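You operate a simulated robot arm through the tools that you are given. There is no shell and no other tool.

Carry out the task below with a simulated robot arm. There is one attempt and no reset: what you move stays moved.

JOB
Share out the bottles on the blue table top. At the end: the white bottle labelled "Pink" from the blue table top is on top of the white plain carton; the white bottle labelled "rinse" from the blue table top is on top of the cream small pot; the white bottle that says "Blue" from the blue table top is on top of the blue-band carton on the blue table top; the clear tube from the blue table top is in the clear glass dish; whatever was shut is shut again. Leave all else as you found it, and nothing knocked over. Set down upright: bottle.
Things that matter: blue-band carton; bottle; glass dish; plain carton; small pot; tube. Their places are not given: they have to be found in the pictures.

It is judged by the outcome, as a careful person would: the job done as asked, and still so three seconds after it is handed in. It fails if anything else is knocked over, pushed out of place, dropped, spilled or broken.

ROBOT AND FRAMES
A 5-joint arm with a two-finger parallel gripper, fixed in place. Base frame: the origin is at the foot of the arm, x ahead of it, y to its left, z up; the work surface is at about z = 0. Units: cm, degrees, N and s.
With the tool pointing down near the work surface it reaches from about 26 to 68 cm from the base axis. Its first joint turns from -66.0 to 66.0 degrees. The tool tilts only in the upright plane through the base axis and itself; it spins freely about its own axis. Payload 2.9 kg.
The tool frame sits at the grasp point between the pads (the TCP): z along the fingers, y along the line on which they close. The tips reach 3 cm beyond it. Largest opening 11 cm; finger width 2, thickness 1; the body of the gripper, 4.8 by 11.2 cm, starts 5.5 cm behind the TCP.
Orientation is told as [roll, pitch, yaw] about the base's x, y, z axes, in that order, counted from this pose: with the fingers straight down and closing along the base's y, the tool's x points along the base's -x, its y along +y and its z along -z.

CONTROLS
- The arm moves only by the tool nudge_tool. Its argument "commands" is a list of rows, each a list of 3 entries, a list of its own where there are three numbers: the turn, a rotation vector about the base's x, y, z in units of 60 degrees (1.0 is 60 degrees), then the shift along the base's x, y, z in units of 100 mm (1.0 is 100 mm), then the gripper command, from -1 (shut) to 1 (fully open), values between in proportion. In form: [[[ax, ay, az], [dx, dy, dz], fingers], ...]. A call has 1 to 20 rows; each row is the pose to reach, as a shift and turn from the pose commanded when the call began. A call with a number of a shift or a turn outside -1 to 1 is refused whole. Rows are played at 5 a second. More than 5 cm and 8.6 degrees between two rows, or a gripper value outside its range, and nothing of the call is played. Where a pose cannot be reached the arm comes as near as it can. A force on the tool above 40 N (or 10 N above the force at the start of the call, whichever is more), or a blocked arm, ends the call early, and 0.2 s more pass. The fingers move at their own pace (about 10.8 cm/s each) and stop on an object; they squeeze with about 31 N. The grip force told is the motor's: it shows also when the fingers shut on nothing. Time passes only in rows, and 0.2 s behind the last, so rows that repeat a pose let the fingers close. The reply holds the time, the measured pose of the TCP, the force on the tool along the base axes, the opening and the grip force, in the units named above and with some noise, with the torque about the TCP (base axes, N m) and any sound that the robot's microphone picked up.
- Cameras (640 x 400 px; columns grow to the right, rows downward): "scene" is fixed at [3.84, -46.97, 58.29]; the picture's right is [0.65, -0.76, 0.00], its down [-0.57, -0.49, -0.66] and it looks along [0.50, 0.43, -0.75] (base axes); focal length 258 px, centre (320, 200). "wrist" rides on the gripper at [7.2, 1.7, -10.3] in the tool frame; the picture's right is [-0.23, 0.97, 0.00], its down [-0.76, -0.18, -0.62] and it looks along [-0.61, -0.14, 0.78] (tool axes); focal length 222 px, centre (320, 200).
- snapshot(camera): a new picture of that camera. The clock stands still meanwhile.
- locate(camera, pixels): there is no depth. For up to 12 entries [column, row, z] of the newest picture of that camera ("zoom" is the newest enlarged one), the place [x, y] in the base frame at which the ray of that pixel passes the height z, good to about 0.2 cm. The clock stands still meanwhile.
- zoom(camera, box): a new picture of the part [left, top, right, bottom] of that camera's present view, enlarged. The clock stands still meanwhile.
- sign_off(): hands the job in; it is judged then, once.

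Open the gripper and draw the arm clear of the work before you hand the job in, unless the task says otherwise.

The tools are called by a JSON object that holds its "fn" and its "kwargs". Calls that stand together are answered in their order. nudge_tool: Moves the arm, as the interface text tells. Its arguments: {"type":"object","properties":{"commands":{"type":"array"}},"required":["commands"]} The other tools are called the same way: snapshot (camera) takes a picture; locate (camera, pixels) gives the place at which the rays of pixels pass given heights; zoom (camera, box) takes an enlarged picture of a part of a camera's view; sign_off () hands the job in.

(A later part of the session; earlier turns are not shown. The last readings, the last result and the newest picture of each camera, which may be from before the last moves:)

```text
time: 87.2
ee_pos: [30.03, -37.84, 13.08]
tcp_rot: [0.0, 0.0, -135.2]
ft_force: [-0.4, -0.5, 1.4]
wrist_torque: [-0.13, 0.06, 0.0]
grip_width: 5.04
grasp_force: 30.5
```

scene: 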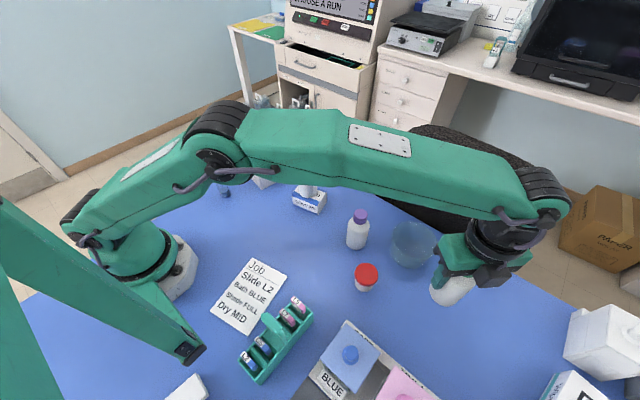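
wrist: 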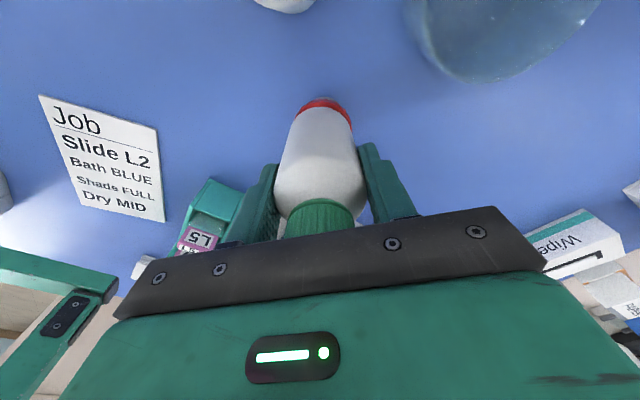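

Only ~1.4 N left. Opening slightly, staying around the bottle, then viewing.

{"fn": "nudge_tool", "kwargs": {"commands": [[[0, 0, 0], [0, 0, 0], -0.06], [[0, 0, 0], [0, 0, 0], -0.04], [[0, 0, 0], [0, 0, 0], -0.02], [[0, 0, 0], [0, 0, 0], 0.0], [[0, 0, 0], [0, 0, 0], 0.03], [[0, 0, 0], [0, 0, 0], 0.03]]}}

{"fn": "zoom", "kwargs": {"camera": "wrist", "box": [220, 80, 420, 250]}}

{"fn": "zoom", "kwargs": {"camera": "scene", "box": [335, 220, 405, 300]}}

```text
time: 88.6
ee_pos: [30.17, -37.91, 13.06]
tcp_rot: [-0.1, 0.0, -135.0]
ft_force: [0.3, 0.3, -0.9]
wrist_torque: [-0.01, 0.0, -0.04]
grip_width: 5.69
grasp_force: 0.0
```

```text
2.35 times, centred on (320, 165) of wrist
```

zoom: 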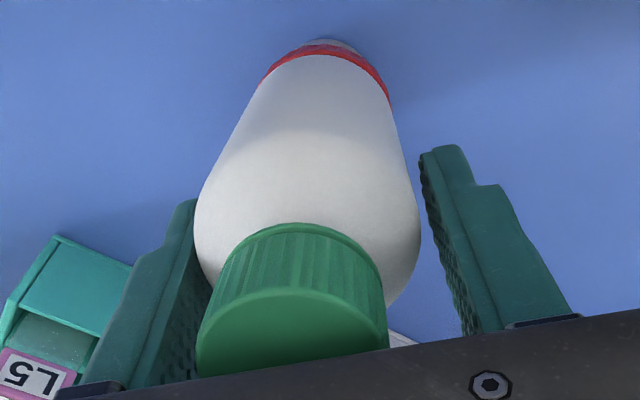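

```text
5.00 times, centred on (370, 260) of scene
```

zoom: 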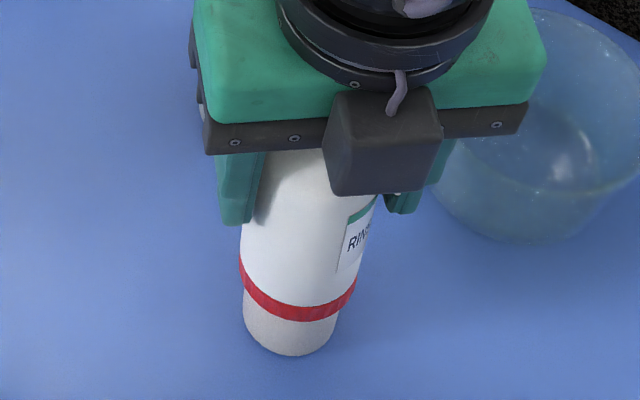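

The cap again leans toward the camera side. Inspecting the bottle/lid joint closely.

{"fn": "zoom", "kwargs": {"camera": "scene", "box": [345, 260, 385, 300]}}

{"fn": "zoom", "kwargs": {"camera": "wrist", "box": [280, 85, 370, 145]}}

```text
10.00 times, centred on (365, 280) of scene
```

zoom: 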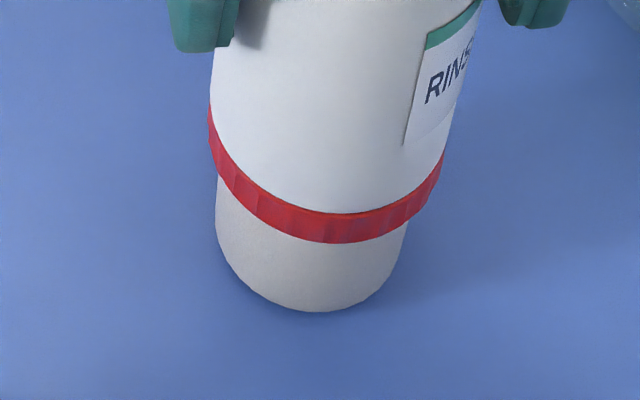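

```text
6.67 times, centred on (325, 115) of wrist
```

zoom: 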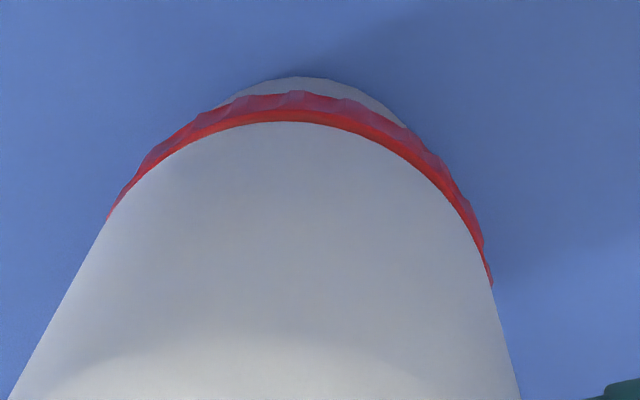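

The bottle's near edge touches the lid while the far edge is slightly lifted. I'll let a little time pass with the fingers around it to see whether it rocks or settles.

{"fn": "nudge_tool", "kwargs": {"commands": [[[0, 0, 0], [0, 0, 0], 0.03]]}}

{"fn": "zoom", "kwargs": {"camera": "wrist", "box": [220, 80, 420, 250]}}

```text
time: 89.0
ee_pos: [29.97, -37.95, 13.16]
tcp_rot: [0.0, 0.0, -135.0]
ft_force: [0.0, -0.3, -0.2]
wrist_torque: [0.02, 0.01, 0.0]
grip_width: 5.67
grasp_force: 0.0
```

```text
2.35 times, centred on (320, 165) of wrist
```

zoom: 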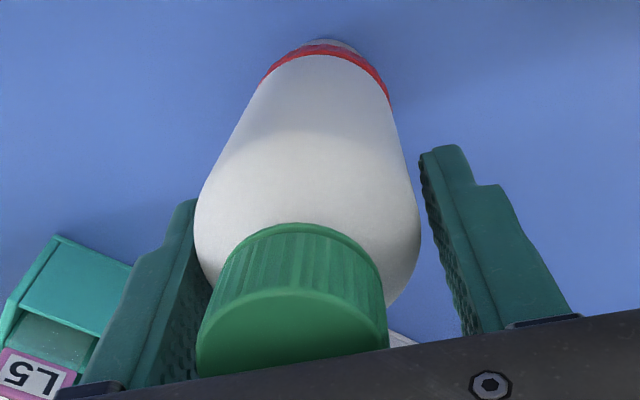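

Unchanged, so it is a static lean (~8°, partly resting on the left finger). I open a hair more to see whether the lean is stable on its own.

{"fn": "nudge_tool", "kwargs": {"commands": [[[0, 0, 0], [0, 0, 0], 0.08]]}}

{"fn": "zoom", "kwargs": {"camera": "wrist", "box": [220, 80, 420, 250]}}

```text
time: 89.4
ee_pos: [30.03, -37.93, 13.14]
tcp_rot: [0.0, 0.0, -135.1]
ft_force: [1.1, 0.0, 0.2]
wrist_torque: [0.0, -0.03, 0.04]
grip_width: 5.94
grasp_force: 0.0
```

```text
2.35 times, centred on (320, 165) of wrist
```

zoom: 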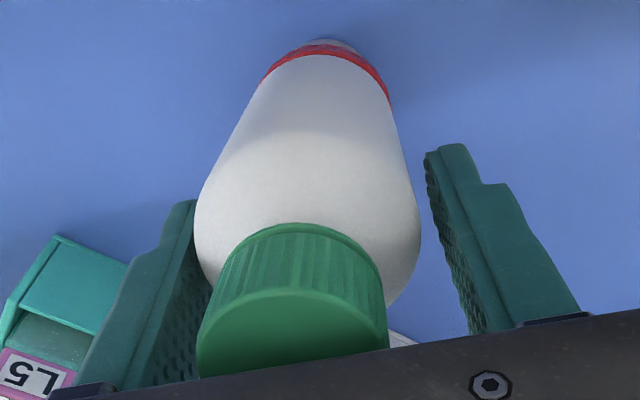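

The bottle stays put although the fingers moved away, so it stands on its own with a slight lean. I'll open fully, rise straight up, and view it unobstructed.

{"fn": "nudge_tool", "kwargs": {"commands": [[[0, 0, 0], [0, 0, 0], 0.3], [[0, 0, 0], [0, 0, 0], 0.6], [[0, 0, 0], [0, 0, 0], 1], [[0, 0, 0], [0, 0, 0], 1], [[0, 0, 0], [0, 0, 0.15], 1], [[0, 0, 0], [0, 0, 0.4], 1], [[0, 0, 0], [0, 0, 0.7], 1], [[0, 0, 0], [0, 0, 1.0], 1], [[0, 0, 0], [0, 0, 1.0], 1]]}}

{"fn": "snapshot", "kwargs": {"camera": "wrist"}}

{"fn": "zoom", "kwargs": {"camera": "scene", "box": [310, 200, 430, 300]}}

```text
time: 91.4
ee_pos: [30.05, -37.93, 23.18]
tcp_rot: [0.0, 0.0, -135.0]
ft_force: [0.0, 0.1, -0.6]
wrist_torque: [0.0, 0.0, -0.01]
grip_width: 11.0
grasp_force: 0.1
```

```text
taken
```

wrist: 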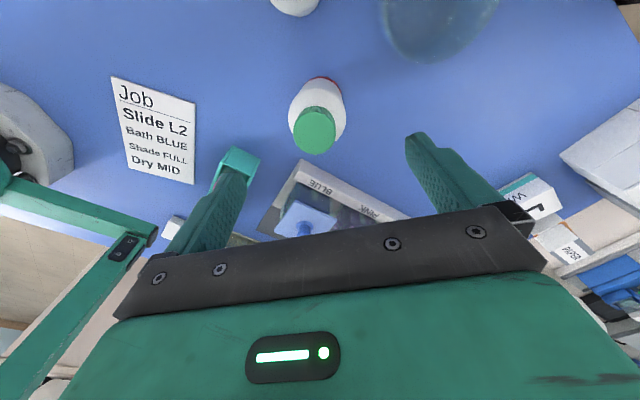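

```text
4.00 times, centred on (370, 250) of scene
```

zoom: 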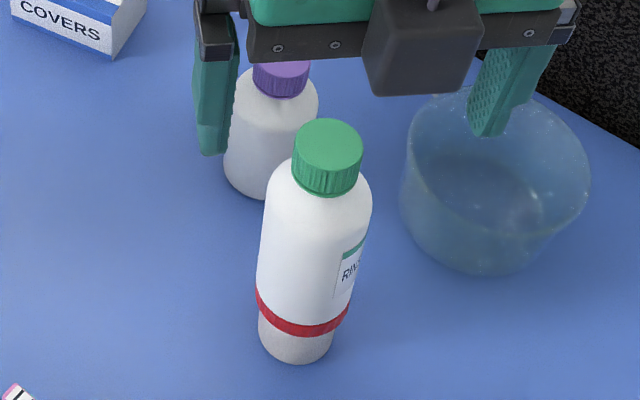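

It stands by itself. I quantify the lean by triangulating the cap centre: scene (372.3,235), wrist (315,131).

{"fn": "zoom", "kwargs": {"camera": "wrist", "box": [260, 60, 380, 170]}}

{"fn": "locate", "kwargs": {"camera": "scene", "pixels": [[372.25, 234.5, 16], [372.25, 234.5, 17], [372.25, 234.5, 18]]}}

{"fn": "locate", "kwargs": {"camera": "wrist", "pixels": [[315, 131, 16], [315, 131, 17], [315, 131, 18]]}}

```text
3.64 times, centred on (320, 115) of wrist
```

zoom: 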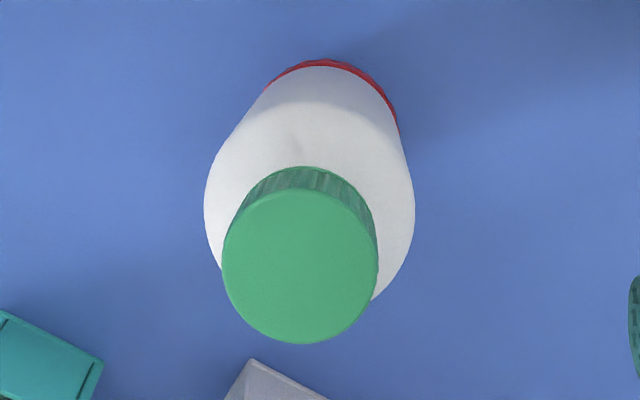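

```text
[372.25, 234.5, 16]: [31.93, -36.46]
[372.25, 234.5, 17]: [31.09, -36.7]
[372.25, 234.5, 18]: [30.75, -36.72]
```

```text
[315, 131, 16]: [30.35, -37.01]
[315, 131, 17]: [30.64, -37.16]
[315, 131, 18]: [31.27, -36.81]
```

Cap ≈(31.0,-36.9) vs base (30.05,-37.9): a lean of ~6°. For calibration I check the bottles on the cartons the same way.

{"fn": "zoom", "kwargs": {"camera": "scene", "box": [230, 110, 350, 220]}}

```text
3.64 times, centred on (290, 165) of scene
```

zoom: 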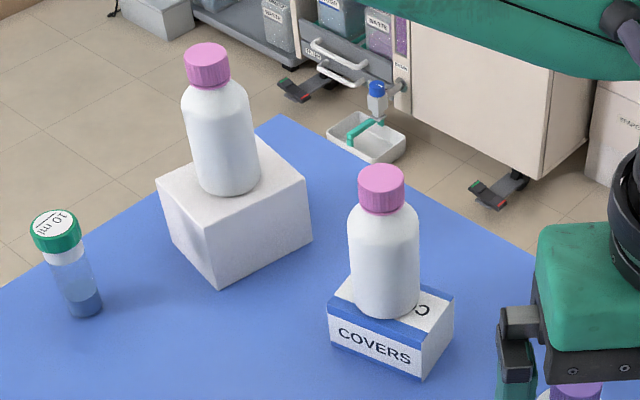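

Locating caps A (259,124.3) and B (307,158.4).

{"fn": "locate", "kwargs": {"camera": "scene", "pixels": [[307, 158.4, 15.5], [307, 158.4, 16.2], [307, 158.4, 17], [259, 124.3, 18], [259, 124.3, 19], [259, 124.3, 20]]}}

```text
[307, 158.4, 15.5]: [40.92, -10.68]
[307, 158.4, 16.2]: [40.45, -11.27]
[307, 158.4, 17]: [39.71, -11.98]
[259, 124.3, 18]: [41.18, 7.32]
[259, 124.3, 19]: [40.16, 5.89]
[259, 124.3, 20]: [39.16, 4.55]
```

The cartons' bottles calibrate as upright (height ≈12.05), so this one leans ~6° but stands stably. I'll recheck it over time; next I move up and across to measure the dish.

{"fn": "nudge_tool", "kwargs": {"commands": [[[0, 0, 0], [0, 0, 0.2], 1], [[0, 0, 0], [0.2, -0.05, 0.4], 1], [[0, 0, 0], [0.5, -0.1, 0.4], 1], [[0, 0, 0], [0.8, -0.15, 0.4], 1], [[0, 0, 0], [1.0, -0.15, 0.4], 1], [[0, 0, 0], [1.0, -0.15, 0.4], 1]]}}

{"fn": "nudge_tool", "kwargs": {"commands": [[[0, 0, 0], [0.2, 0, 0], 1], [[0, 0, 0], [0.4, 0, 0], 1], [[0, 0, 0], [0.4, 0, 0], 1], [[0, 0, 0], [0.4, 0, 0], 1]]}}

{"fn": "snapshot", "kwargs": {"camera": "wrist"}}

{"fn": "snapshot", "kwargs": {"camera": "scene"}}

```text
time: 92.8
ee_pos: [40.07, -39.34, 27.09]
tcp_rot: [0.0, 0.1, -135.1]
ft_force: [0.1, 0.3, 1.2]
wrist_torque: [-0.05, 0.03, -0.01]
grip_width: 10.99
grasp_force: 0.1
```

```text
time: 93.8
ee_pos: [44.06, -39.49, 27.07]
tcp_rot: [0.0, -0.1, -135.0]
ft_force: [-0.3, 0.5, -1.1]
wrist_torque: [-0.01, -0.01, 0.0]
grip_width: 11.02
grasp_force: 0.1
```

```text
taken
```

wrist: 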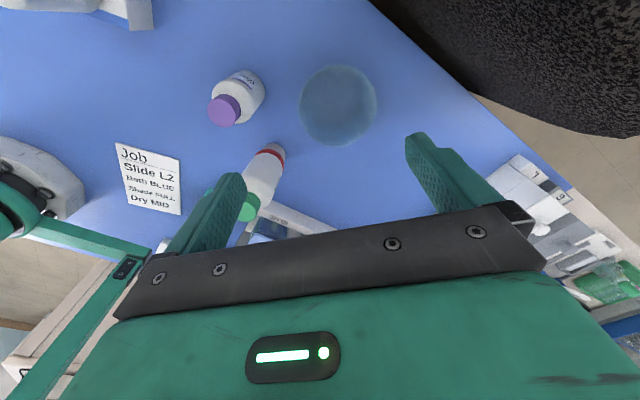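

```text
taken
```

scene: 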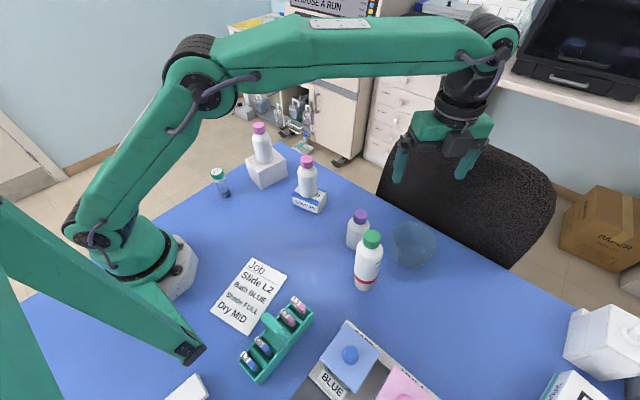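

{"fn": "zoom", "kwargs": {"camera": "wrist", "box": [270, 40, 410, 170]}}

{"fn": "zoom", "kwargs": {"camera": "scene", "box": [330, 200, 450, 310]}}

{"fn": "zoom", "kwargs": {"camera": "wrist", "box": [190, 50, 310, 230]}}

```text
3.08 times, centred on (340, 105) of wrist
```

zoom: 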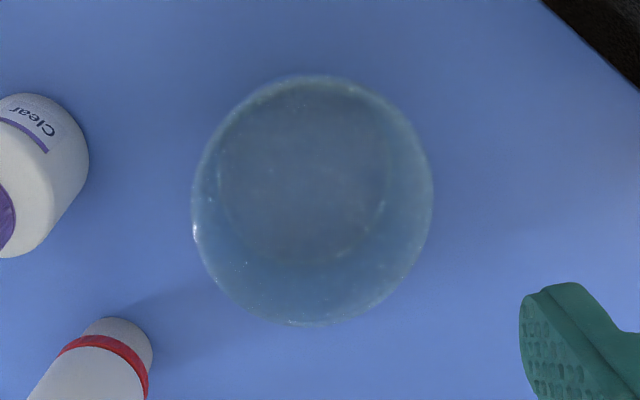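

```text
3.64 times, centred on (390, 255) of scene
```

zoom: 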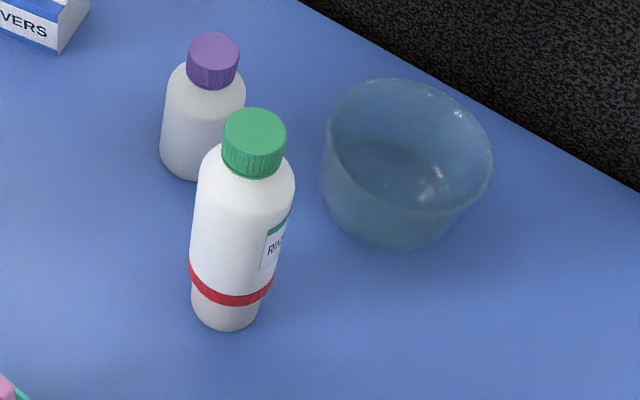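

```text
2.22 times, centred on (250, 140) of wrist
```

zoom: 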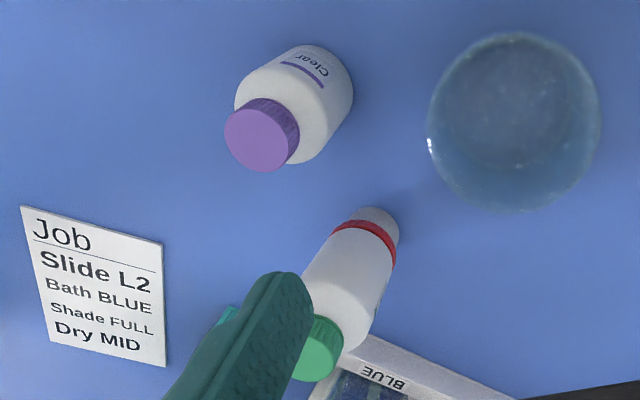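

Dish rim centre: scene (414.2,240.7), wrist (337.4,105); floor centre: scene ≈(407.5,256), wrist (334.2,96.9). Triangulating.

{"fn": "locate", "kwargs": {"camera": "scene", "pixels": [[414.2, 240.7, 5], [414.2, 240.7, 6], [414.2, 240.7, 7], [407.5, 256, 0], [390.8, 241.3, 6], [437.5, 244, 6]]}}

{"fn": "locate", "kwargs": {"camera": "wrist", "pixels": [[337.4, 105, 5], [337.4, 105, 6], [337.4, 105, 7], [334.2, 96.9, 0], [334.2, 96.9, 1], [306.9, 97, 0], [362, 97, 0], [298.4, 105, 6], [376.7, 105, 6], [334, 67.7, 0.5], [334, 125, 0.5]]}}

```text
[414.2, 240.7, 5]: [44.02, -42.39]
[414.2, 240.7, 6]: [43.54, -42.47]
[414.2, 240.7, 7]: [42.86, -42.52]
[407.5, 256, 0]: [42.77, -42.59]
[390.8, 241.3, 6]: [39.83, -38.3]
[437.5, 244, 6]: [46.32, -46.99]
```

```text
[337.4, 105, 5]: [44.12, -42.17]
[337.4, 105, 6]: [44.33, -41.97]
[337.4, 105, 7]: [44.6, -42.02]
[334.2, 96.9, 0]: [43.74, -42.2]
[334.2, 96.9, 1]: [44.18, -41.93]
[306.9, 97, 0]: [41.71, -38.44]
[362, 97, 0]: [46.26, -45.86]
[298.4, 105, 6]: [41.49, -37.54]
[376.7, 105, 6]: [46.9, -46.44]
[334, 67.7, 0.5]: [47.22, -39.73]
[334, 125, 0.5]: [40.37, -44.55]
```

Dish centre ≈ (43.7,-42.3), rim z≈5.5, floor about 8.5 cm across, and open on top. Now going to the tube at (25.8,10), turning to yaw -90 on the way, staying above the tall bottles.

{"fn": "nudge_tool", "kwargs": {"commands": [[[0, 0, 0.125], [0, 0.2, 0.05], 1], [[0, 0, 0.25], [0, 0.4, 0.1], 1], [[0, 0, 0.375], [0, 0.6, 0.1], 1], [[0, 0, 0.5], [0, 0.8, 0.1], 1], [[0, 0, 0.625], [0, 1, 0.1], 1], [[0, 0, 0.75], [0, 1, 0.1], 1]]}}

{"fn": "nudge_tool", "kwargs": {"commands": [[[0, 0, 0], [-0.1, 0.3, 0], 1], [[0, 0, 0], [-0.2, 0.6, 0], 1], [[0, 0, 0], [-0.4, 1, 0], 1]]}}

{"fn": "nudge_tool", "kwargs": {"commands": [[[0, 0, 0], [-0.2, 0.3, 0], 1], [[0, 0, 0], [-0.4, 0.6, 0], 1], [[0, 0, 0], [-0.6, 1, 0], 1]]}}

{"fn": "nudge_tool", "kwargs": {"commands": [[[0, 0, 0], [-0.2, 0.3, 0], 1], [[0, 0, 0], [-0.4, 0.6, 0], 1], [[0, 0, 0], [-0.6, 1, 0], 1], [[0, 0, 0], [-0.6, 1, 0], 1]]}}

{"fn": "nudge_tool", "kwargs": {"commands": [[[0, 0, 0], [-0.05, 0.3, 0], 1], [[0, 0, 0], [-0.1, 0.6, 0], 1], [[0, 0, 0], [-0.15, 1, 0], 1], [[0, 0, 0], [-0.15, 1, 0], 1], [[0, 0, 0], [-0.15, 1, 0], 1]]}}

{"fn": "snapshot", "kwargs": {"camera": "wrist"}}

{"fn": "snapshot", "kwargs": {"camera": "scene"}}

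```text
time: 95.2
ee_pos: [44.12, -29.37, 28.06]
tcp_rot: [0.1, 0.0, -89.9]
ft_force: [0.1, 0.0, -0.4]
wrist_torque: [-0.01, 0.01, -0.03]
grip_width: 10.97
grasp_force: 0.1
```

```text
time: 96.0
ee_pos: [40.02, -19.4, 28.11]
tcp_rot: [0.0, 0.0, -90.0]
ft_force: [-0.2, 1.0, 0.4]
wrist_torque: [0.02, 0.03, 0.01]
grip_width: 10.98
grasp_force: 0.2
```

```text
time: 96.8
ee_pos: [33.94, -9.32, 28.18]
tcp_rot: [0.0, 0.0, -90.1]
ft_force: [0.0, -0.3, 0.2]
wrist_torque: [-0.01, -0.01, 0.01]
grip_width: 11.0
grasp_force: 0.1
```

```text
time: 97.8
ee_pos: [28.09, 0.57, 28.01]
tcp_rot: [0.0, 0.0, -90.1]
ft_force: [-0.4, 0.3, 0.2]
wrist_torque: [-0.02, 0.0, 0.02]
grip_width: 11.0
grasp_force: 0.0
```

```text
time: 99.0
ee_pos: [26.52, 10.71, 27.99]
tcp_rot: [-0.1, 0.0, -90.2]
ft_force: [-0.3, 0.0, -0.8]
wrist_torque: [-0.01, 0.03, 0.01]
grip_width: 11.01
grasp_force: 0.1
```

```text
taken
```

wrist: 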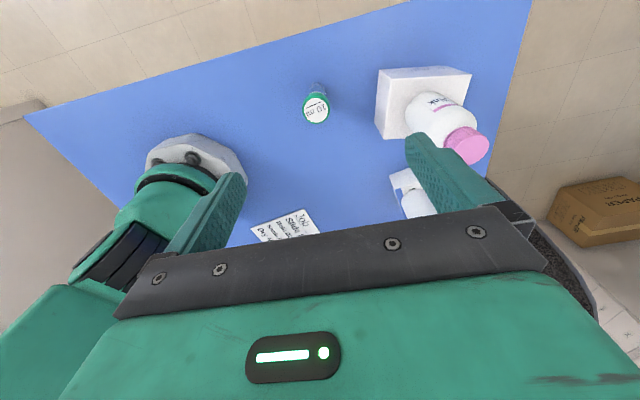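

```text
taken
```

scene: 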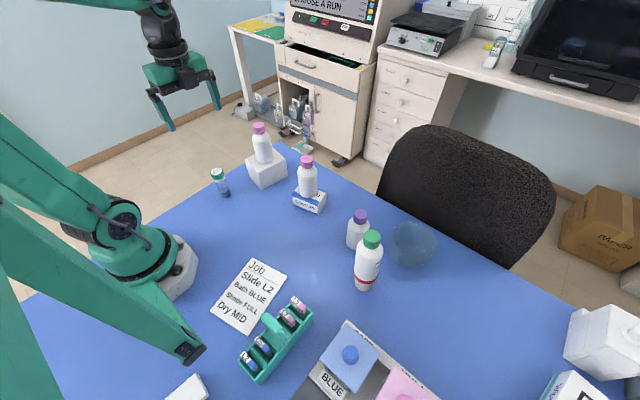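

The "Pink" label on A's +y side is visible. Now zooming on the tube (316,108), and rechecking the rinse bottle.

{"fn": "zoom", "kwargs": {"camera": "wrist", "box": [270, 60, 370, 140]}}

{"fn": "zoom", "kwargs": {"camera": "scene", "box": [330, 200, 450, 310]}}

{"fn": "zoom", "kwargs": {"camera": "scene", "box": [195, 155, 255, 210]}}

```text
5.00 times, centred on (320, 100) of wrist
```

zoom: 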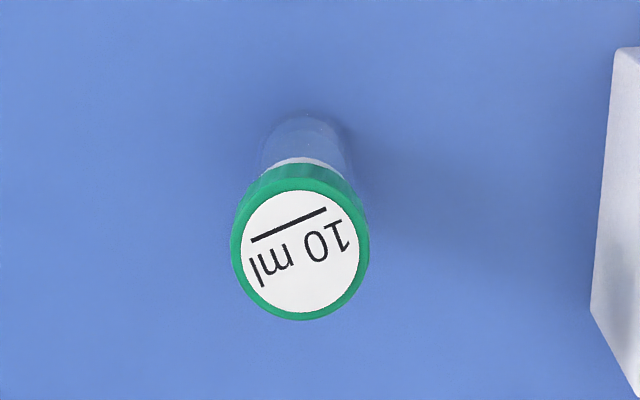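

```text
3.64 times, centred on (390, 255) of scene
```

zoom: 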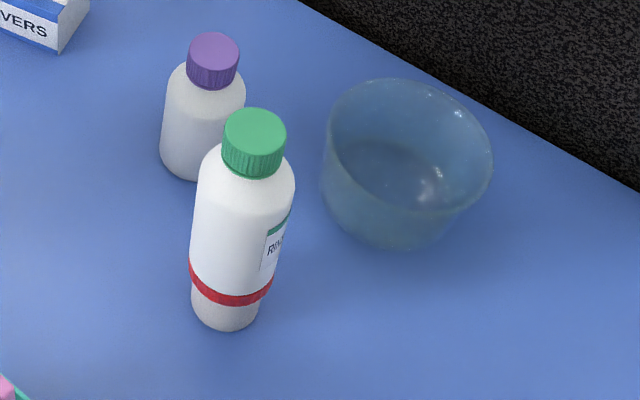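

```text
7.27 times, centred on (225, 182) of scene
```

zoom: 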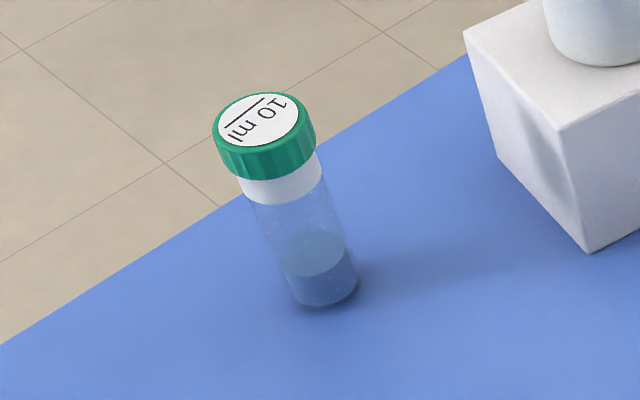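

The rinse bottle hasn't moved over the last 6 s (cap still at same pixels). Triangulating the tube cap: wrist (316,109.6), scene (216.3,171.3).

{"fn": "locate", "kwargs": {"camera": "wrist", "pixels": [[316, 109.6, 7], [316, 109.6, 8], [316, 109.6, 9], [316, 109.6, 10]]}}

{"fn": "locate", "kwargs": {"camera": "scene", "pixels": [[216.3, 171.3, 7], [216.3, 171.3, 8], [216.3, 171.3, 9], [216.3, 171.3, 10], [225.4, 194, 0]]}}

```text
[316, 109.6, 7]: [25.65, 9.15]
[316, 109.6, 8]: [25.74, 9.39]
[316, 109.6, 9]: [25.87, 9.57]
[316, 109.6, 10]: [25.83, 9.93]
```

```text
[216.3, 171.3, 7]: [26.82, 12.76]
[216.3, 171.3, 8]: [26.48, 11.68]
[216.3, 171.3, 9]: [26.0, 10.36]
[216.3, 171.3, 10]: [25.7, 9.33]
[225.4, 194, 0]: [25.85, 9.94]
```

Tube at ≈(25.85,9.8), height ≈9.7, cap ~3.4 cm wide. I'll grip its cap at z≈8.7. Descending first to z≈18.

{"fn": "nudge_tool", "kwargs": {"commands": [[[0, 0, 0], [-0.03, -0.04, -0.3], 1], [[0, 0, 0], [-0.067, -0.09, -0.6], 1], [[0, 0, 0], [-0.067, -0.09, -0.85], 1], [[0, 0, 0], [-0.067, -0.09, -1.0], 1], [[0, 0, 0], [-0.067, -0.09, -1.0], 1]]}}

{"fn": "snapshot", "kwargs": {"camera": "wrist"}}

```text
time: 100.2
ee_pos: [25.85, 9.64, 17.98]
tcp_rot: [0.0, 0.0, -90.1]
ft_force: [-0.2, 0.1, -0.1]
wrist_torque: [0.01, 0.0, 0.03]
grip_width: 10.99
grasp_force: 0.0
```

```text
taken
```

wrist: 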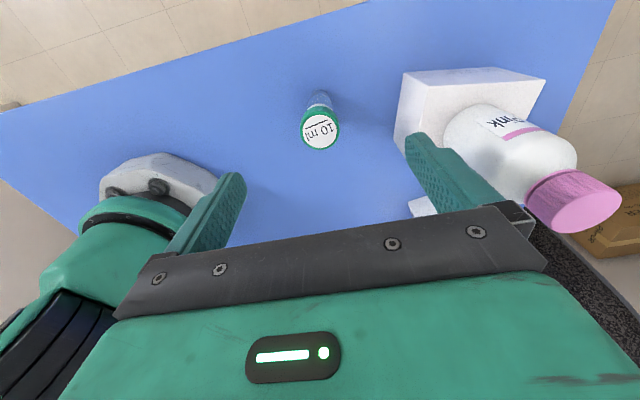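

Cap at (321,129). Checking its position, then descending.

{"fn": "locate", "kwargs": {"camera": "wrist", "pixels": [[321, 129.5, 9.7]]}}

{"fn": "nudge_tool", "kwargs": {"commands": [[[0, 0, 0], [0, 0.01, -0.3], 1], [[0, 0, 0], [0, 0.01, -0.55], 1], [[0, 0, 0], [0, 0.01, -0.7], 1], [[0, 0, 0], [0, 0.01, -0.7], 1]]}}

{"fn": "snapshot", "kwargs": {"camera": "wrist"}}

{"fn": "zoom", "kwargs": {"camera": "scene", "box": [180, 110, 290, 210]}}

```text
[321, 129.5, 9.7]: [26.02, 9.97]
```

```text
time: 101.2
ee_pos: [25.85, 9.8, 11.02]
tcp_rot: [0.1, 0.1, -90.1]
ft_force: [-0.5, 0.7, -0.5]
wrist_torque: [0.03, 0.01, -0.01]
grip_width: 11.01
grasp_force: 0.0
```

```text
taken
```

wrist: 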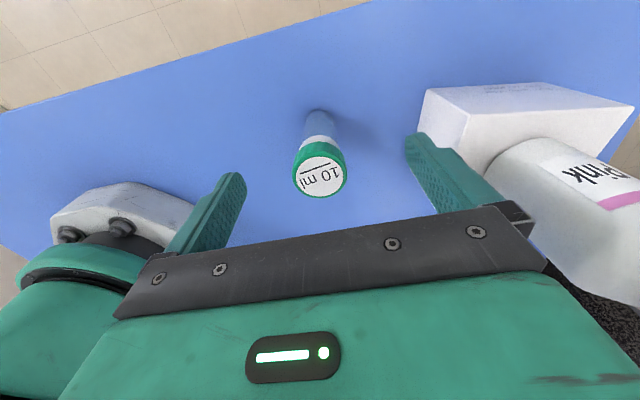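

```text
4.00 times, centred on (235, 160) of scene
```

zoom: 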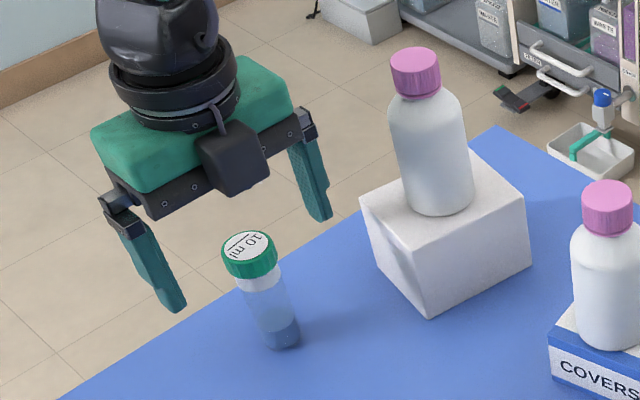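

Tube centred. Down to z≈8.7 and closing on the cap.

{"fn": "nudge_tool", "kwargs": {"commands": [[[0, 0, 0], [0.01, 0.01, -0.12], 1], [[0, 0, 0], [0.01, 0.01, -0.23], 1], [[0, 0, 0], [0.01, 0.01, -0.23], 0.4], [[0, 0, 0], [0.01, 0.01, -0.23], 0], [[0, 0, 0], [0.01, 0.01, -0.23], -0.25], [[0, 0, 0], [0.01, 0.01, -0.23], -0.4], [[0, 0, 0], [0.01, 0.01, -0.23], -0.6], [[0, 0, 0], [0.01, 0.01, -0.23], -1], [[0, 0, 0], [0.01, 0.01, -0.23], -1]]}}

{"fn": "snapshot", "kwargs": {"camera": "wrist"}}

```text
time: 103.2
ee_pos: [25.92, 9.93, 8.75]
tcp_rot: [0.1, 0.0, -90.2]
ft_force: [0.4, -0.2, 0.0]
wrist_torque: [-0.01, -0.01, -0.02]
grip_width: 3.29
grasp_force: 30.7
```

```text
taken
```

wrist: 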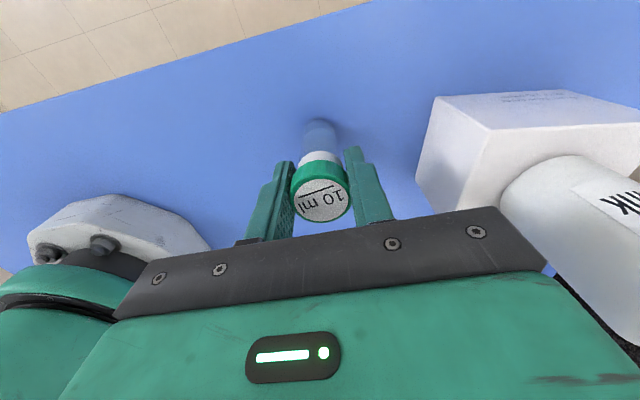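

Cap gripped (3.29 cm). Lifting straight up to carry height, clear of all bottles.

{"fn": "nudge_tool", "kwargs": {"commands": [[[0, 0, 0], [0, 0, 0.1], -1], [[0, 0, 0], [0, 0, 0.3], -1], [[0, 0, 0], [0, 0, 0.55], -1], [[0, 0, 0], [0, 0, 0.8], -1], [[0, 0, 0], [0, 0, 1.0], -1], [[0, 0, 0], [0, 0, 1.0], -1]]}}

{"fn": "nudge_tool", "kwargs": {"commands": [[[0, 0, 0], [0, 0, 0.3], -1], [[0, 0, 0], [0, 0, 0.6], -1], [[0, 0, 0], [0, 0, 0.85], -1], [[0, 0, 0], [0, 0, 1.0], -1], [[0, 0, 0], [0, 0, 1.0], -1]]}}

{"fn": "snapshot", "kwargs": {"camera": "scene"}}

{"fn": "snapshot", "kwargs": {"camera": "wrist"}}

```text
time: 104.6
ee_pos: [25.91, 9.85, 18.74]
tcp_rot: [0.0, 0.0, -90.0]
ft_force: [-0.9, 0.9, -0.7]
wrist_torque: [0.03, 0.0, 0.0]
grip_width: 3.32
grasp_force: 31.3
```

```text
time: 105.8
ee_pos: [25.94, 9.84, 28.7]
tcp_rot: [0.0, 0.0, -90.1]
ft_force: [0.7, 0.2, -0.7]
wrist_torque: [-0.01, -0.01, 0.0]
grip_width: 3.33
grasp_force: 30.9
```

```text
taken
```

scene: 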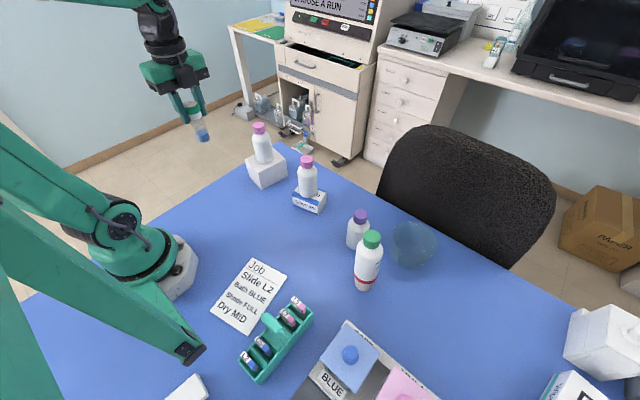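

```text
taken
```

wrist: 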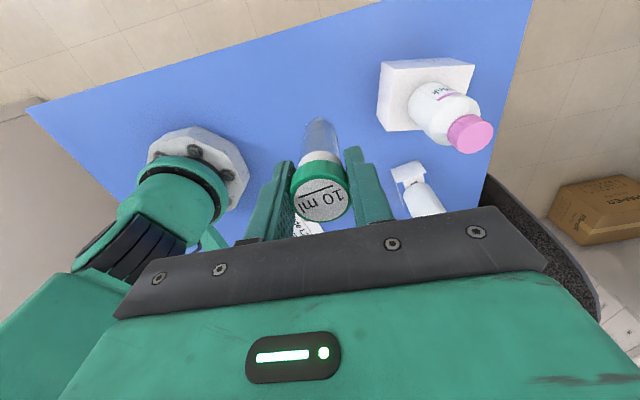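

Tube held straight, bottom at z≈20. Carrying toward the dish along a straight line.

{"fn": "nudge_tool", "kwargs": {"commands": [[[0, 0, 0], [0.07, -0.25, 0.1], -1], [[0, 0, 0], [0.15, -0.5, 0.15], -1], [[0, 0, 0], [0.22, -0.75, 0.15], -1], [[0, 0, 0], [0.3, -1.0, 0.15], -1]]}}

{"fn": "nudge_tool", "kwargs": {"commands": [[[0, 0, 0], [0.07, -0.25, 0], -1], [[0, 0, 0], [0.15, -0.5, 0], -1], [[0, 0, 0], [0.22, -0.75, 0], -1], [[0, 0, 0], [0.3, -1.0, 0], -1]]}}

{"fn": "nudge_tool", "kwargs": {"commands": [[[0, 0, 0], [0.1, -0.25, 0], -1], [[0, 0, 0], [0.2, -0.5, 0], -1], [[0, 0, 0], [0.3, -0.75, 0], -1], [[0, 0, 0], [0.4, -1.0, 0], -1]]}}

{"fn": "nudge_tool", "kwargs": {"commands": [[[0, 0, 0], [0.1, -0.25, 0], -1], [[0, 0, 0], [0.2, -0.5, 0], -1], [[0, 0, 0], [0.3, -0.75, 0], -1], [[0, 0, 0], [0.4, -1.0, 0], -1]]}}

{"fn": "nudge_tool", "kwargs": {"commands": [[[0, 0, 0], [0.1, -0.25, 0], -1], [[0, 0, 0], [0.2, -0.5, 0], -1], [[0, 0, 0], [0.3, -0.75, 0], -1], [[0, 0, 0], [0.35, -1.0, 0], -1], [[0, 0, 0], [0.35, -1.0, 0], -1], [[0, 0, 0], [0.35, -1.0, 0], -1]]}}

{"fn": "snapshot", "kwargs": {"camera": "scene"}}

{"fn": "snapshot", "kwargs": {"camera": "wrist"}}

```text
time: 106.8
ee_pos: [28.83, -0.09, 30.27]
tcp_rot: [0.0, 0.0, -90.0]
ft_force: [-0.2, -0.1, 0.7]
wrist_torque: [0.02, -0.02, 0.01]
grip_width: 3.31
grasp_force: 31.0
```

```text
time: 107.8
ee_pos: [31.91, -10.27, 30.33]
tcp_rot: [0.0, 0.0, -90.1]
ft_force: [-1.0, 0.3, -0.6]
wrist_torque: [-0.03, 0.01, 0.02]
grip_width: 3.29
grasp_force: 30.8
```

```text
time: 108.8
ee_pos: [35.95, -20.18, 30.41]
tcp_rot: [0.0, -0.1, -90.0]
ft_force: [0.8, 0.7, 0.1]
wrist_torque: [0.0, 0.01, 0.02]
grip_width: 3.3
grasp_force: 31.1
```

```text
time: 109.8
ee_pos: [39.95, -30.25, 30.39]
tcp_rot: [0.0, 0.0, -90.0]
ft_force: [-0.4, 0.3, 0.4]
wrist_torque: [-0.01, -0.01, 0.02]
grip_width: 3.29
grasp_force: 31.2
```

```text
time: 111.2
ee_pos: [43.45, -40.16, 30.35]
tcp_rot: [-0.1, 0.1, -90.1]
ft_force: [-0.3, -1.2, 1.2]
wrist_torque: [-0.04, -0.01, 0.02]
grip_width: 3.29
grasp_force: 31.5
```

```text
taken
```

scene: 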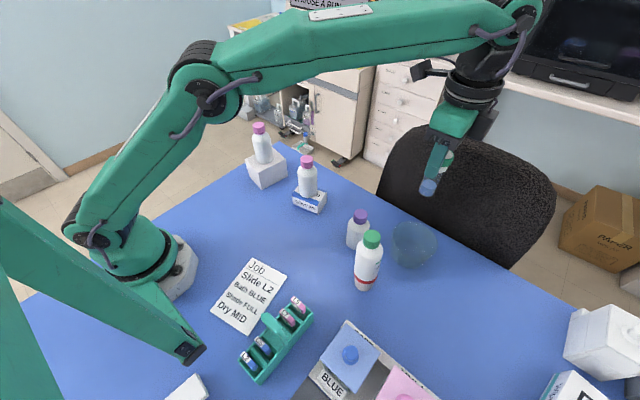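

```text
taken
```

wrist: 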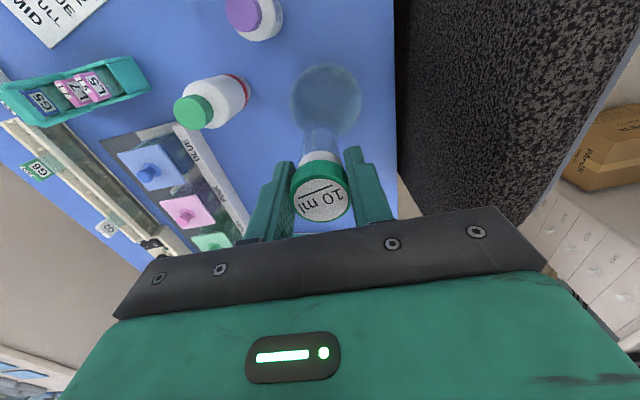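

Dish visible at wrist (326,105) below the tube. Refining its centre from here.

{"fn": "zoom", "kwargs": {"camera": "wrist", "box": [270, 50, 390, 160]}}

{"fn": "locate", "kwargs": {"camera": "wrist", "pixels": [[291, 100, 5.5], [362, 100, 5.5], [326, 64, 5.5], [326, 100, 5.5]]}}

```text
3.64 times, centred on (330, 105) of wrist
```

zoom: 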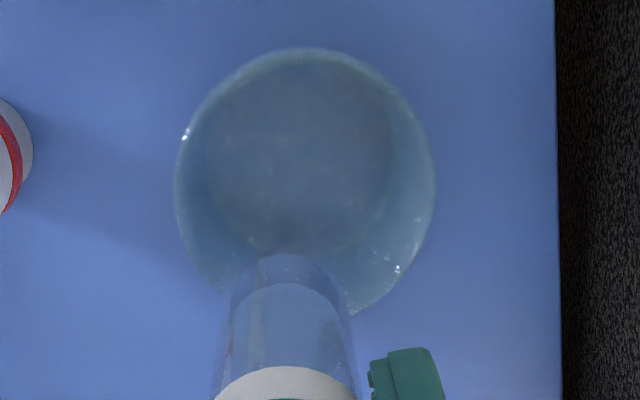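

```text
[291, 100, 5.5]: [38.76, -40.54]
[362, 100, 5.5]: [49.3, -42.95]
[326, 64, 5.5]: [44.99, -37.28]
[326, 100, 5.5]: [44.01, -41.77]
```

Dish centre ≈ (43.9,-42.1). Moving over it and lowering in stages.

{"fn": "nudge_tool", "kwargs": {"commands": [[[0, 0, 0], [0.02, -0.1, 0], -1], [[0, 0, 0], [0.045, -0.19, -0.1], -1], [[0, 0, 0], [0.045, -0.19, -0.35], -1], [[0, 0, 0], [0.045, -0.19, -0.6], -1], [[0, 0, 0], [0.045, -0.19, -0.85], -1], [[0, 0, 0], [0.045, -0.19, -1.0], -1], [[0, 0, 0], [0.045, -0.19, -1.0], -1]]}}

{"fn": "zoom", "kwargs": {"camera": "scene", "box": [350, 130, 490, 290]}}

{"fn": "snapshot", "kwargs": {"camera": "wrist"}}

```text
time: 112.8
ee_pos: [43.94, -42.03, 20.42]
tcp_rot: [-0.1, 0.0, -90.2]
ft_force: [-0.8, -1.0, 0.3]
wrist_torque: [-0.01, -0.01, -0.04]
grip_width: 3.29
grasp_force: 30.9
```

```text
2.50 times, centred on (420, 210) of scene
```

zoom: 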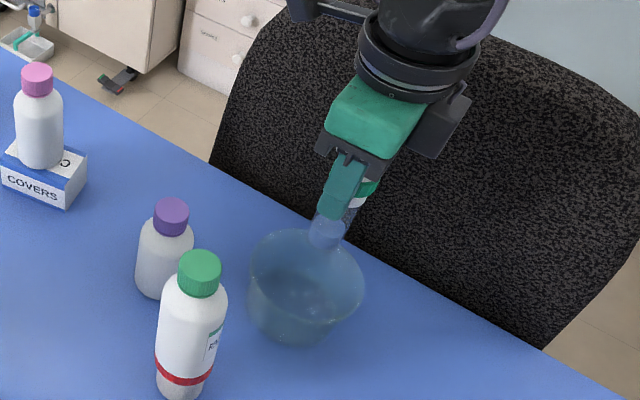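

```text
taken
```

wrist: 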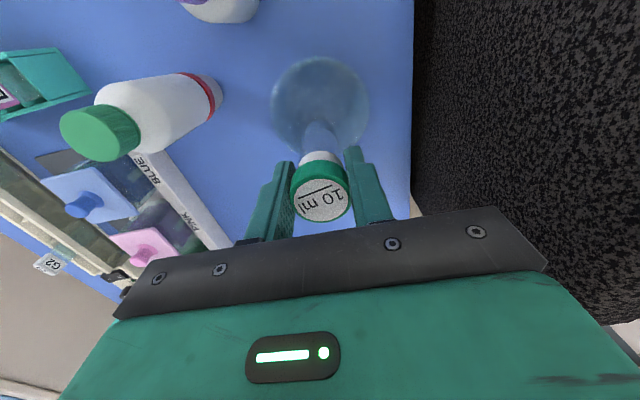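

Alignment good. Lowering to where the tube bottom is about 1.5 cm above the table.

{"fn": "nudge_tool", "kwargs": {"commands": [[[0, 0, 0], [0, 0, -0.25], -1], [[0, 0, 0], [0, 0, -0.5], -1], [[0, 0, 0], [0, 0, -0.7], -1], [[0, 0, 0], [0, 0, -0.85], -1], [[0, 0, 0], [0, 0, -0.97], -1], [[0, 0, 0], [0, 0, -0.97], -1]]}}

{"fn": "zoom", "kwargs": {"camera": "scene", "box": [370, 180, 460, 280]}}

{"fn": "snapshot", "kwargs": {"camera": "wrist"}}

```text
time: 114.2
ee_pos: [43.86, -41.98, 10.63]
tcp_rot: [0.0, 0.1, -90.1]
ft_force: [-0.4, -0.3, -0.6]
wrist_torque: [-0.01, -0.03, 0.02]
grip_width: 3.26
grasp_force: 31.5
```

```text
4.00 times, centred on (415, 230) of scene
```

zoom: 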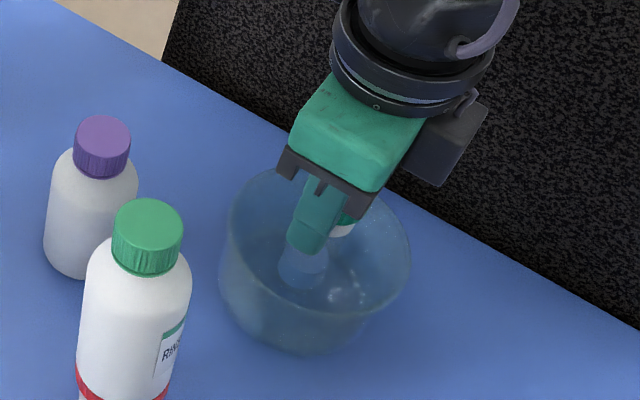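

```text
taken
```

wrist: 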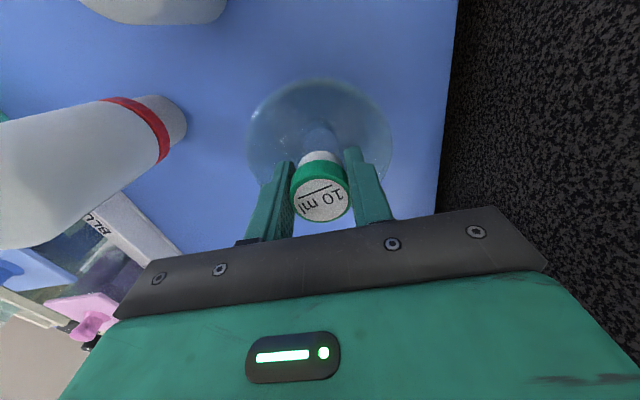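

Tube is centred inside the dish. Lowering by 0.9 cm, then in 1 mm steps until contact.

{"fn": "nudge_tool", "kwargs": {"commands": [[[0, 0, 0], [0, 0, -0.03], -1], [[0, 0, 0], [0, 0, -0.06], -1], [[0, 0, 0], [0, 0, -0.09], -1], [[0, 0, 0], [0, 0, -0.09], -1]]}}

{"fn": "nudge_tool", "kwargs": {"commands": [[[0, 0, 0], [0, 0, -0.01], -1], [[0, 0, 0], [0, 0, -0.02], -1], [[0, 0, 0], [0, 0, -0.02], -1]]}}

```text
time: 115.2
ee_pos: [43.96, -41.94, 9.74]
tcp_rot: [-0.1, 0.0, -90.1]
ft_force: [-0.2, 0.2, -0.2]
wrist_torque: [0.02, 0.04, 0.0]
grip_width: 3.29
grasp_force: 30.2
```

```text
time: 116.0
ee_pos: [43.92, -42.04, 9.48]
tcp_rot: [0.1, 0.0, -90.0]
ft_force: [0.1, 0.0, -0.5]
wrist_torque: [-0.01, 0.0, -0.02]
grip_width: 3.28
grasp_force: 31.0
```

No contact yet at z≈9.5. Continuing.

{"fn": "nudge_tool", "kwargs": {"commands": [[[0, 0, 0], [0, 0, -0.01], -1], [[0, 0, 0], [0, 0, -0.015], -1], [[0, 0, 0], [0, 0, -0.015], -1]]}}

{"fn": "nudge_tool", "kwargs": {"commands": [[[0, 0, 0], [0, 0, -0.01], -1], [[0, 0, 0], [0, 0, -0.01], -1], [[0, 0, 0], [0, 0, -0.01], -1]]}}

```text
time: 116.8
ee_pos: [43.9, -41.92, 9.3]
tcp_rot: [0.0, 0.0, -90.1]
ft_force: [-0.4, 0.0, 0.2]
wrist_torque: [0.01, -0.01, 0.0]
grip_width: 3.27
grasp_force: 31.5
```

```text
time: 117.6
ee_pos: [43.95, -41.94, 9.22]
tcp_rot: [0.1, 0.1, -90.1]
ft_force: [-0.3, 0.5, -0.2]
wrist_torque: [-0.01, -0.02, 0.02]
grip_width: 3.27
grasp_force: 30.8
```

Still no contact at z≈9.2. Another 1 mm at a time.

{"fn": "nudge_tool", "kwargs": {"commands": [[[0, 0, 0], [0, 0, -0.01], -1], [[0, 0, 0], [0, 0, -0.01], -1], [[0, 0, 0], [0, 0, -0.01], -1]]}}

{"fn": "nudge_tool", "kwargs": {"commands": [[[0, 0, 0], [0, 0, -0.008], -1], [[0, 0, 0], [0, 0, -0.008], -1], [[0, 0, 0], [0, 0, -0.008], -1]]}}

```text
time: 118.4
ee_pos: [43.96, -42.0, 9.18]
tcp_rot: [0.1, -0.1, -90.1]
ft_force: [-0.9, 0.6, 8.3]
wrist_torque: [0.13, 0.07, 0.0]
grip_width: 3.25
grasp_force: 31.5
```

```text
time: 119.2
ee_pos: [44.07, -41.94, 9.18]
tcp_rot: [0.1, -0.1, -90.1]
ft_force: [-0.4, 2.9, 17.7]
wrist_torque: [0.23, 0.09, -0.03]
grip_width: 3.29
grasp_force: 31.2
```

Contact. Backing off 1.6 mm.

{"fn": "nudge_tool", "kwargs": {"commands": [[[0, 0, 0], [0, 0, 0.01], -1], [[0, 0, 0], [0, 0, 0.016], -1], [[0, 0, 0], [0, 0, 0.016], -1], [[0, 0, 0], [0, 0, 0.016], -1]]}}

```text
time: 120.2
ee_pos: [43.93, -42.04, 9.32]
tcp_rot: [0.0, 0.0, -90.1]
ft_force: [1.4, -2.2, 7.7]
wrist_torque: [-0.25, -0.11, -0.02]
grip_width: 3.29
grasp_force: 30.8
```

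Still 7.7 N; easing up a bit more.

{"fn": "nudge_tool", "kwargs": {"commands": [[[0, 0, 0], [0, 0, 0.004], -1], [[0, 0, 0], [0, 0, 0.006], -1], [[0, 0, 0], [0, 0, 0.006], -1], [[0, 0, 0], [0, 0, 0.006], -1]]}}

```text
time: 121.2
ee_pos: [43.91, -41.95, 9.33]
tcp_rot: [-0.1, 0.2, -90.1]
ft_force: [0.3, -0.1, 0.4]
wrist_torque: [-0.03, 0.06, 0.0]
grip_width: 3.26
grasp_force: 30.4
```

Force is ≈0. Releasing very gently and only slightly at first.

{"fn": "nudge_tool", "kwargs": {"commands": [[[0, 0, 0], [0, 0, 0], -0.4], [[0, 0, 0], [0, 0, 0], -0.38], [[0, 0, 0], [0, 0, 0], -0.35], [[0, 0, 0], [0, 0, 0], -0.32], [[0, 0, 0], [0, 0, 0], -0.28], [[0, 0, 0], [0, 0, 0], -0.28]]}}

{"fn": "zoom", "kwargs": {"camera": "wrist", "box": [240, 70, 400, 240]}}

{"fn": "zoom", "kwargs": {"camera": "scene", "box": [370, 190, 460, 280]}}

```text
time: 122.6
ee_pos: [43.9, -42.02, 9.3]
tcp_rot: [0.0, -0.1, -90.0]
ft_force: [0.8, 0.8, -0.3]
wrist_torque: [0.02, 0.03, -0.01]
grip_width: 3.92
grasp_force: 0.1
```

```text
2.35 times, centred on (320, 155) of wrist
```

zoom: 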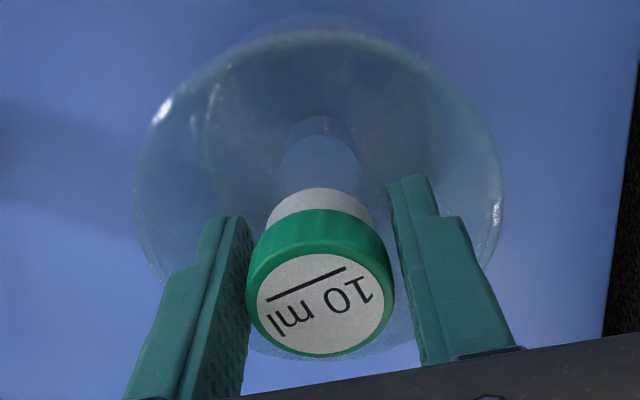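

```text
4.44 times, centred on (415, 235) of scene
```

zoom: 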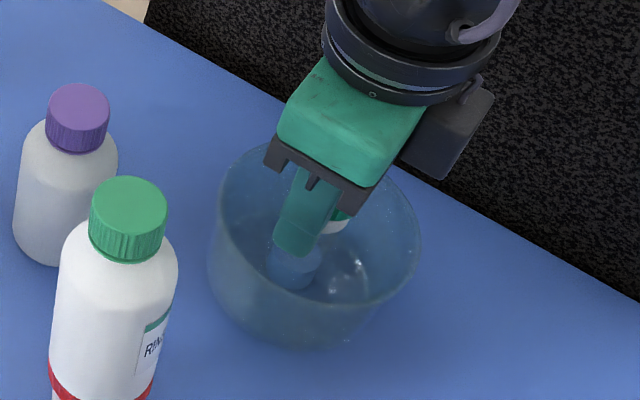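

Tube stands upright in the dish (cap still at (320,200)). I open only a little more to stay inside the rim, then rise straight up.

{"fn": "nudge_tool", "kwargs": {"commands": [[[0, 0, 0], [0, 0, 0], -0.15], [[0, 0, 0], [0, 0, 0], 0], [[0, 0, 0], [0, 0, 0], 0], [[0, 0, 0], [0, 0, 0.1], 0], [[0, 0, 0], [0, 0, 0.3], 0], [[0, 0, 0], [0, 0, 0.6], 0], [[0, 0, 0], [0, 0, 0.9], 0], [[0, 0, 0], [0, 0, 0.9], 0]]}}

{"fn": "snapshot", "kwargs": {"camera": "wrist"}}

{"fn": "snapshot", "kwargs": {"camera": "scene"}}

```text
time: 124.4
ee_pos: [43.86, -41.91, 18.33]
tcp_rot: [-0.1, 0.1, -90.1]
ft_force: [0.4, 0.1, 0.7]
wrist_torque: [-0.01, 0.01, -0.03]
grip_width: 5.51
grasp_force: 0.1
```

```text
taken
```

wrist: 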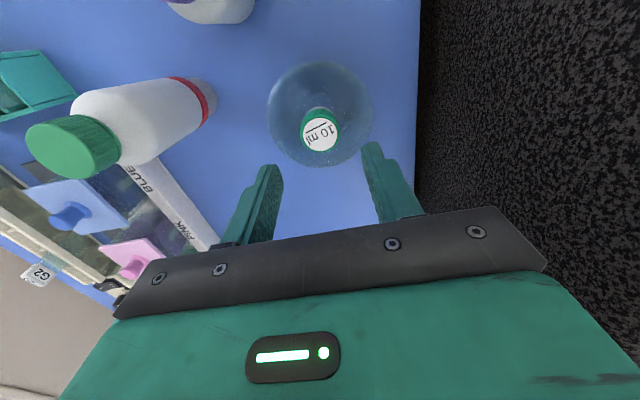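

```text
taken
```

scene: 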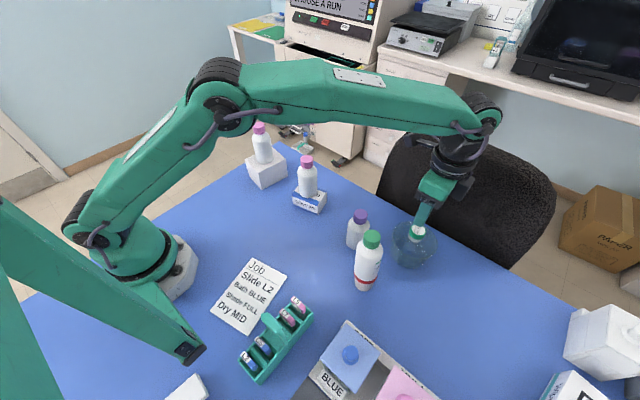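

Tube stands upright in the dish. Rising clear, then checking the rinse bottle's lean again.

{"fn": "nudge_tool", "kwargs": {"commands": [[[0, 0, 0], [0, 0, 0.3], 0], [[0, 0, 0], [0, 0, 0.6], 0.5], [[0, 0, 0], [0, 0, 0.9], 1], [[0, 0, 0], [0, 0, 0.9], 1]]}}

{"fn": "zoom", "kwargs": {"camera": "scene", "box": [330, 210, 450, 310]}}

{"fn": "zoom", "kwargs": {"camera": "wrist", "box": [60, 40, 380, 240]}}

```text
time: 125.4
ee_pos: [43.97, -41.96, 27.31]
tcp_rot: [0.0, 0.1, -90.1]
ft_force: [-0.3, 0.3, -0.2]
wrist_torque: [0.02, -0.01, 0.0]
grip_width: 11.0
grasp_force: 0.1
```

```text
4.00 times, centred on (390, 260) of scene
```

zoom: 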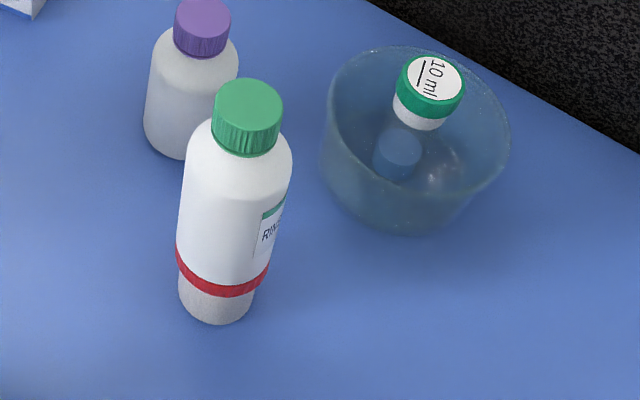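

```text
2.00 times, centred on (220, 140) of wrist
```

zoom: 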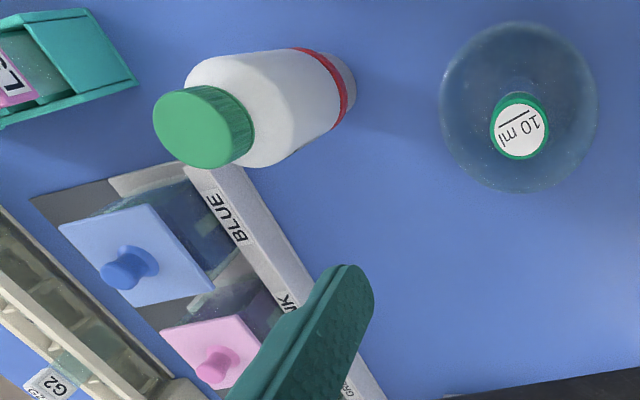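

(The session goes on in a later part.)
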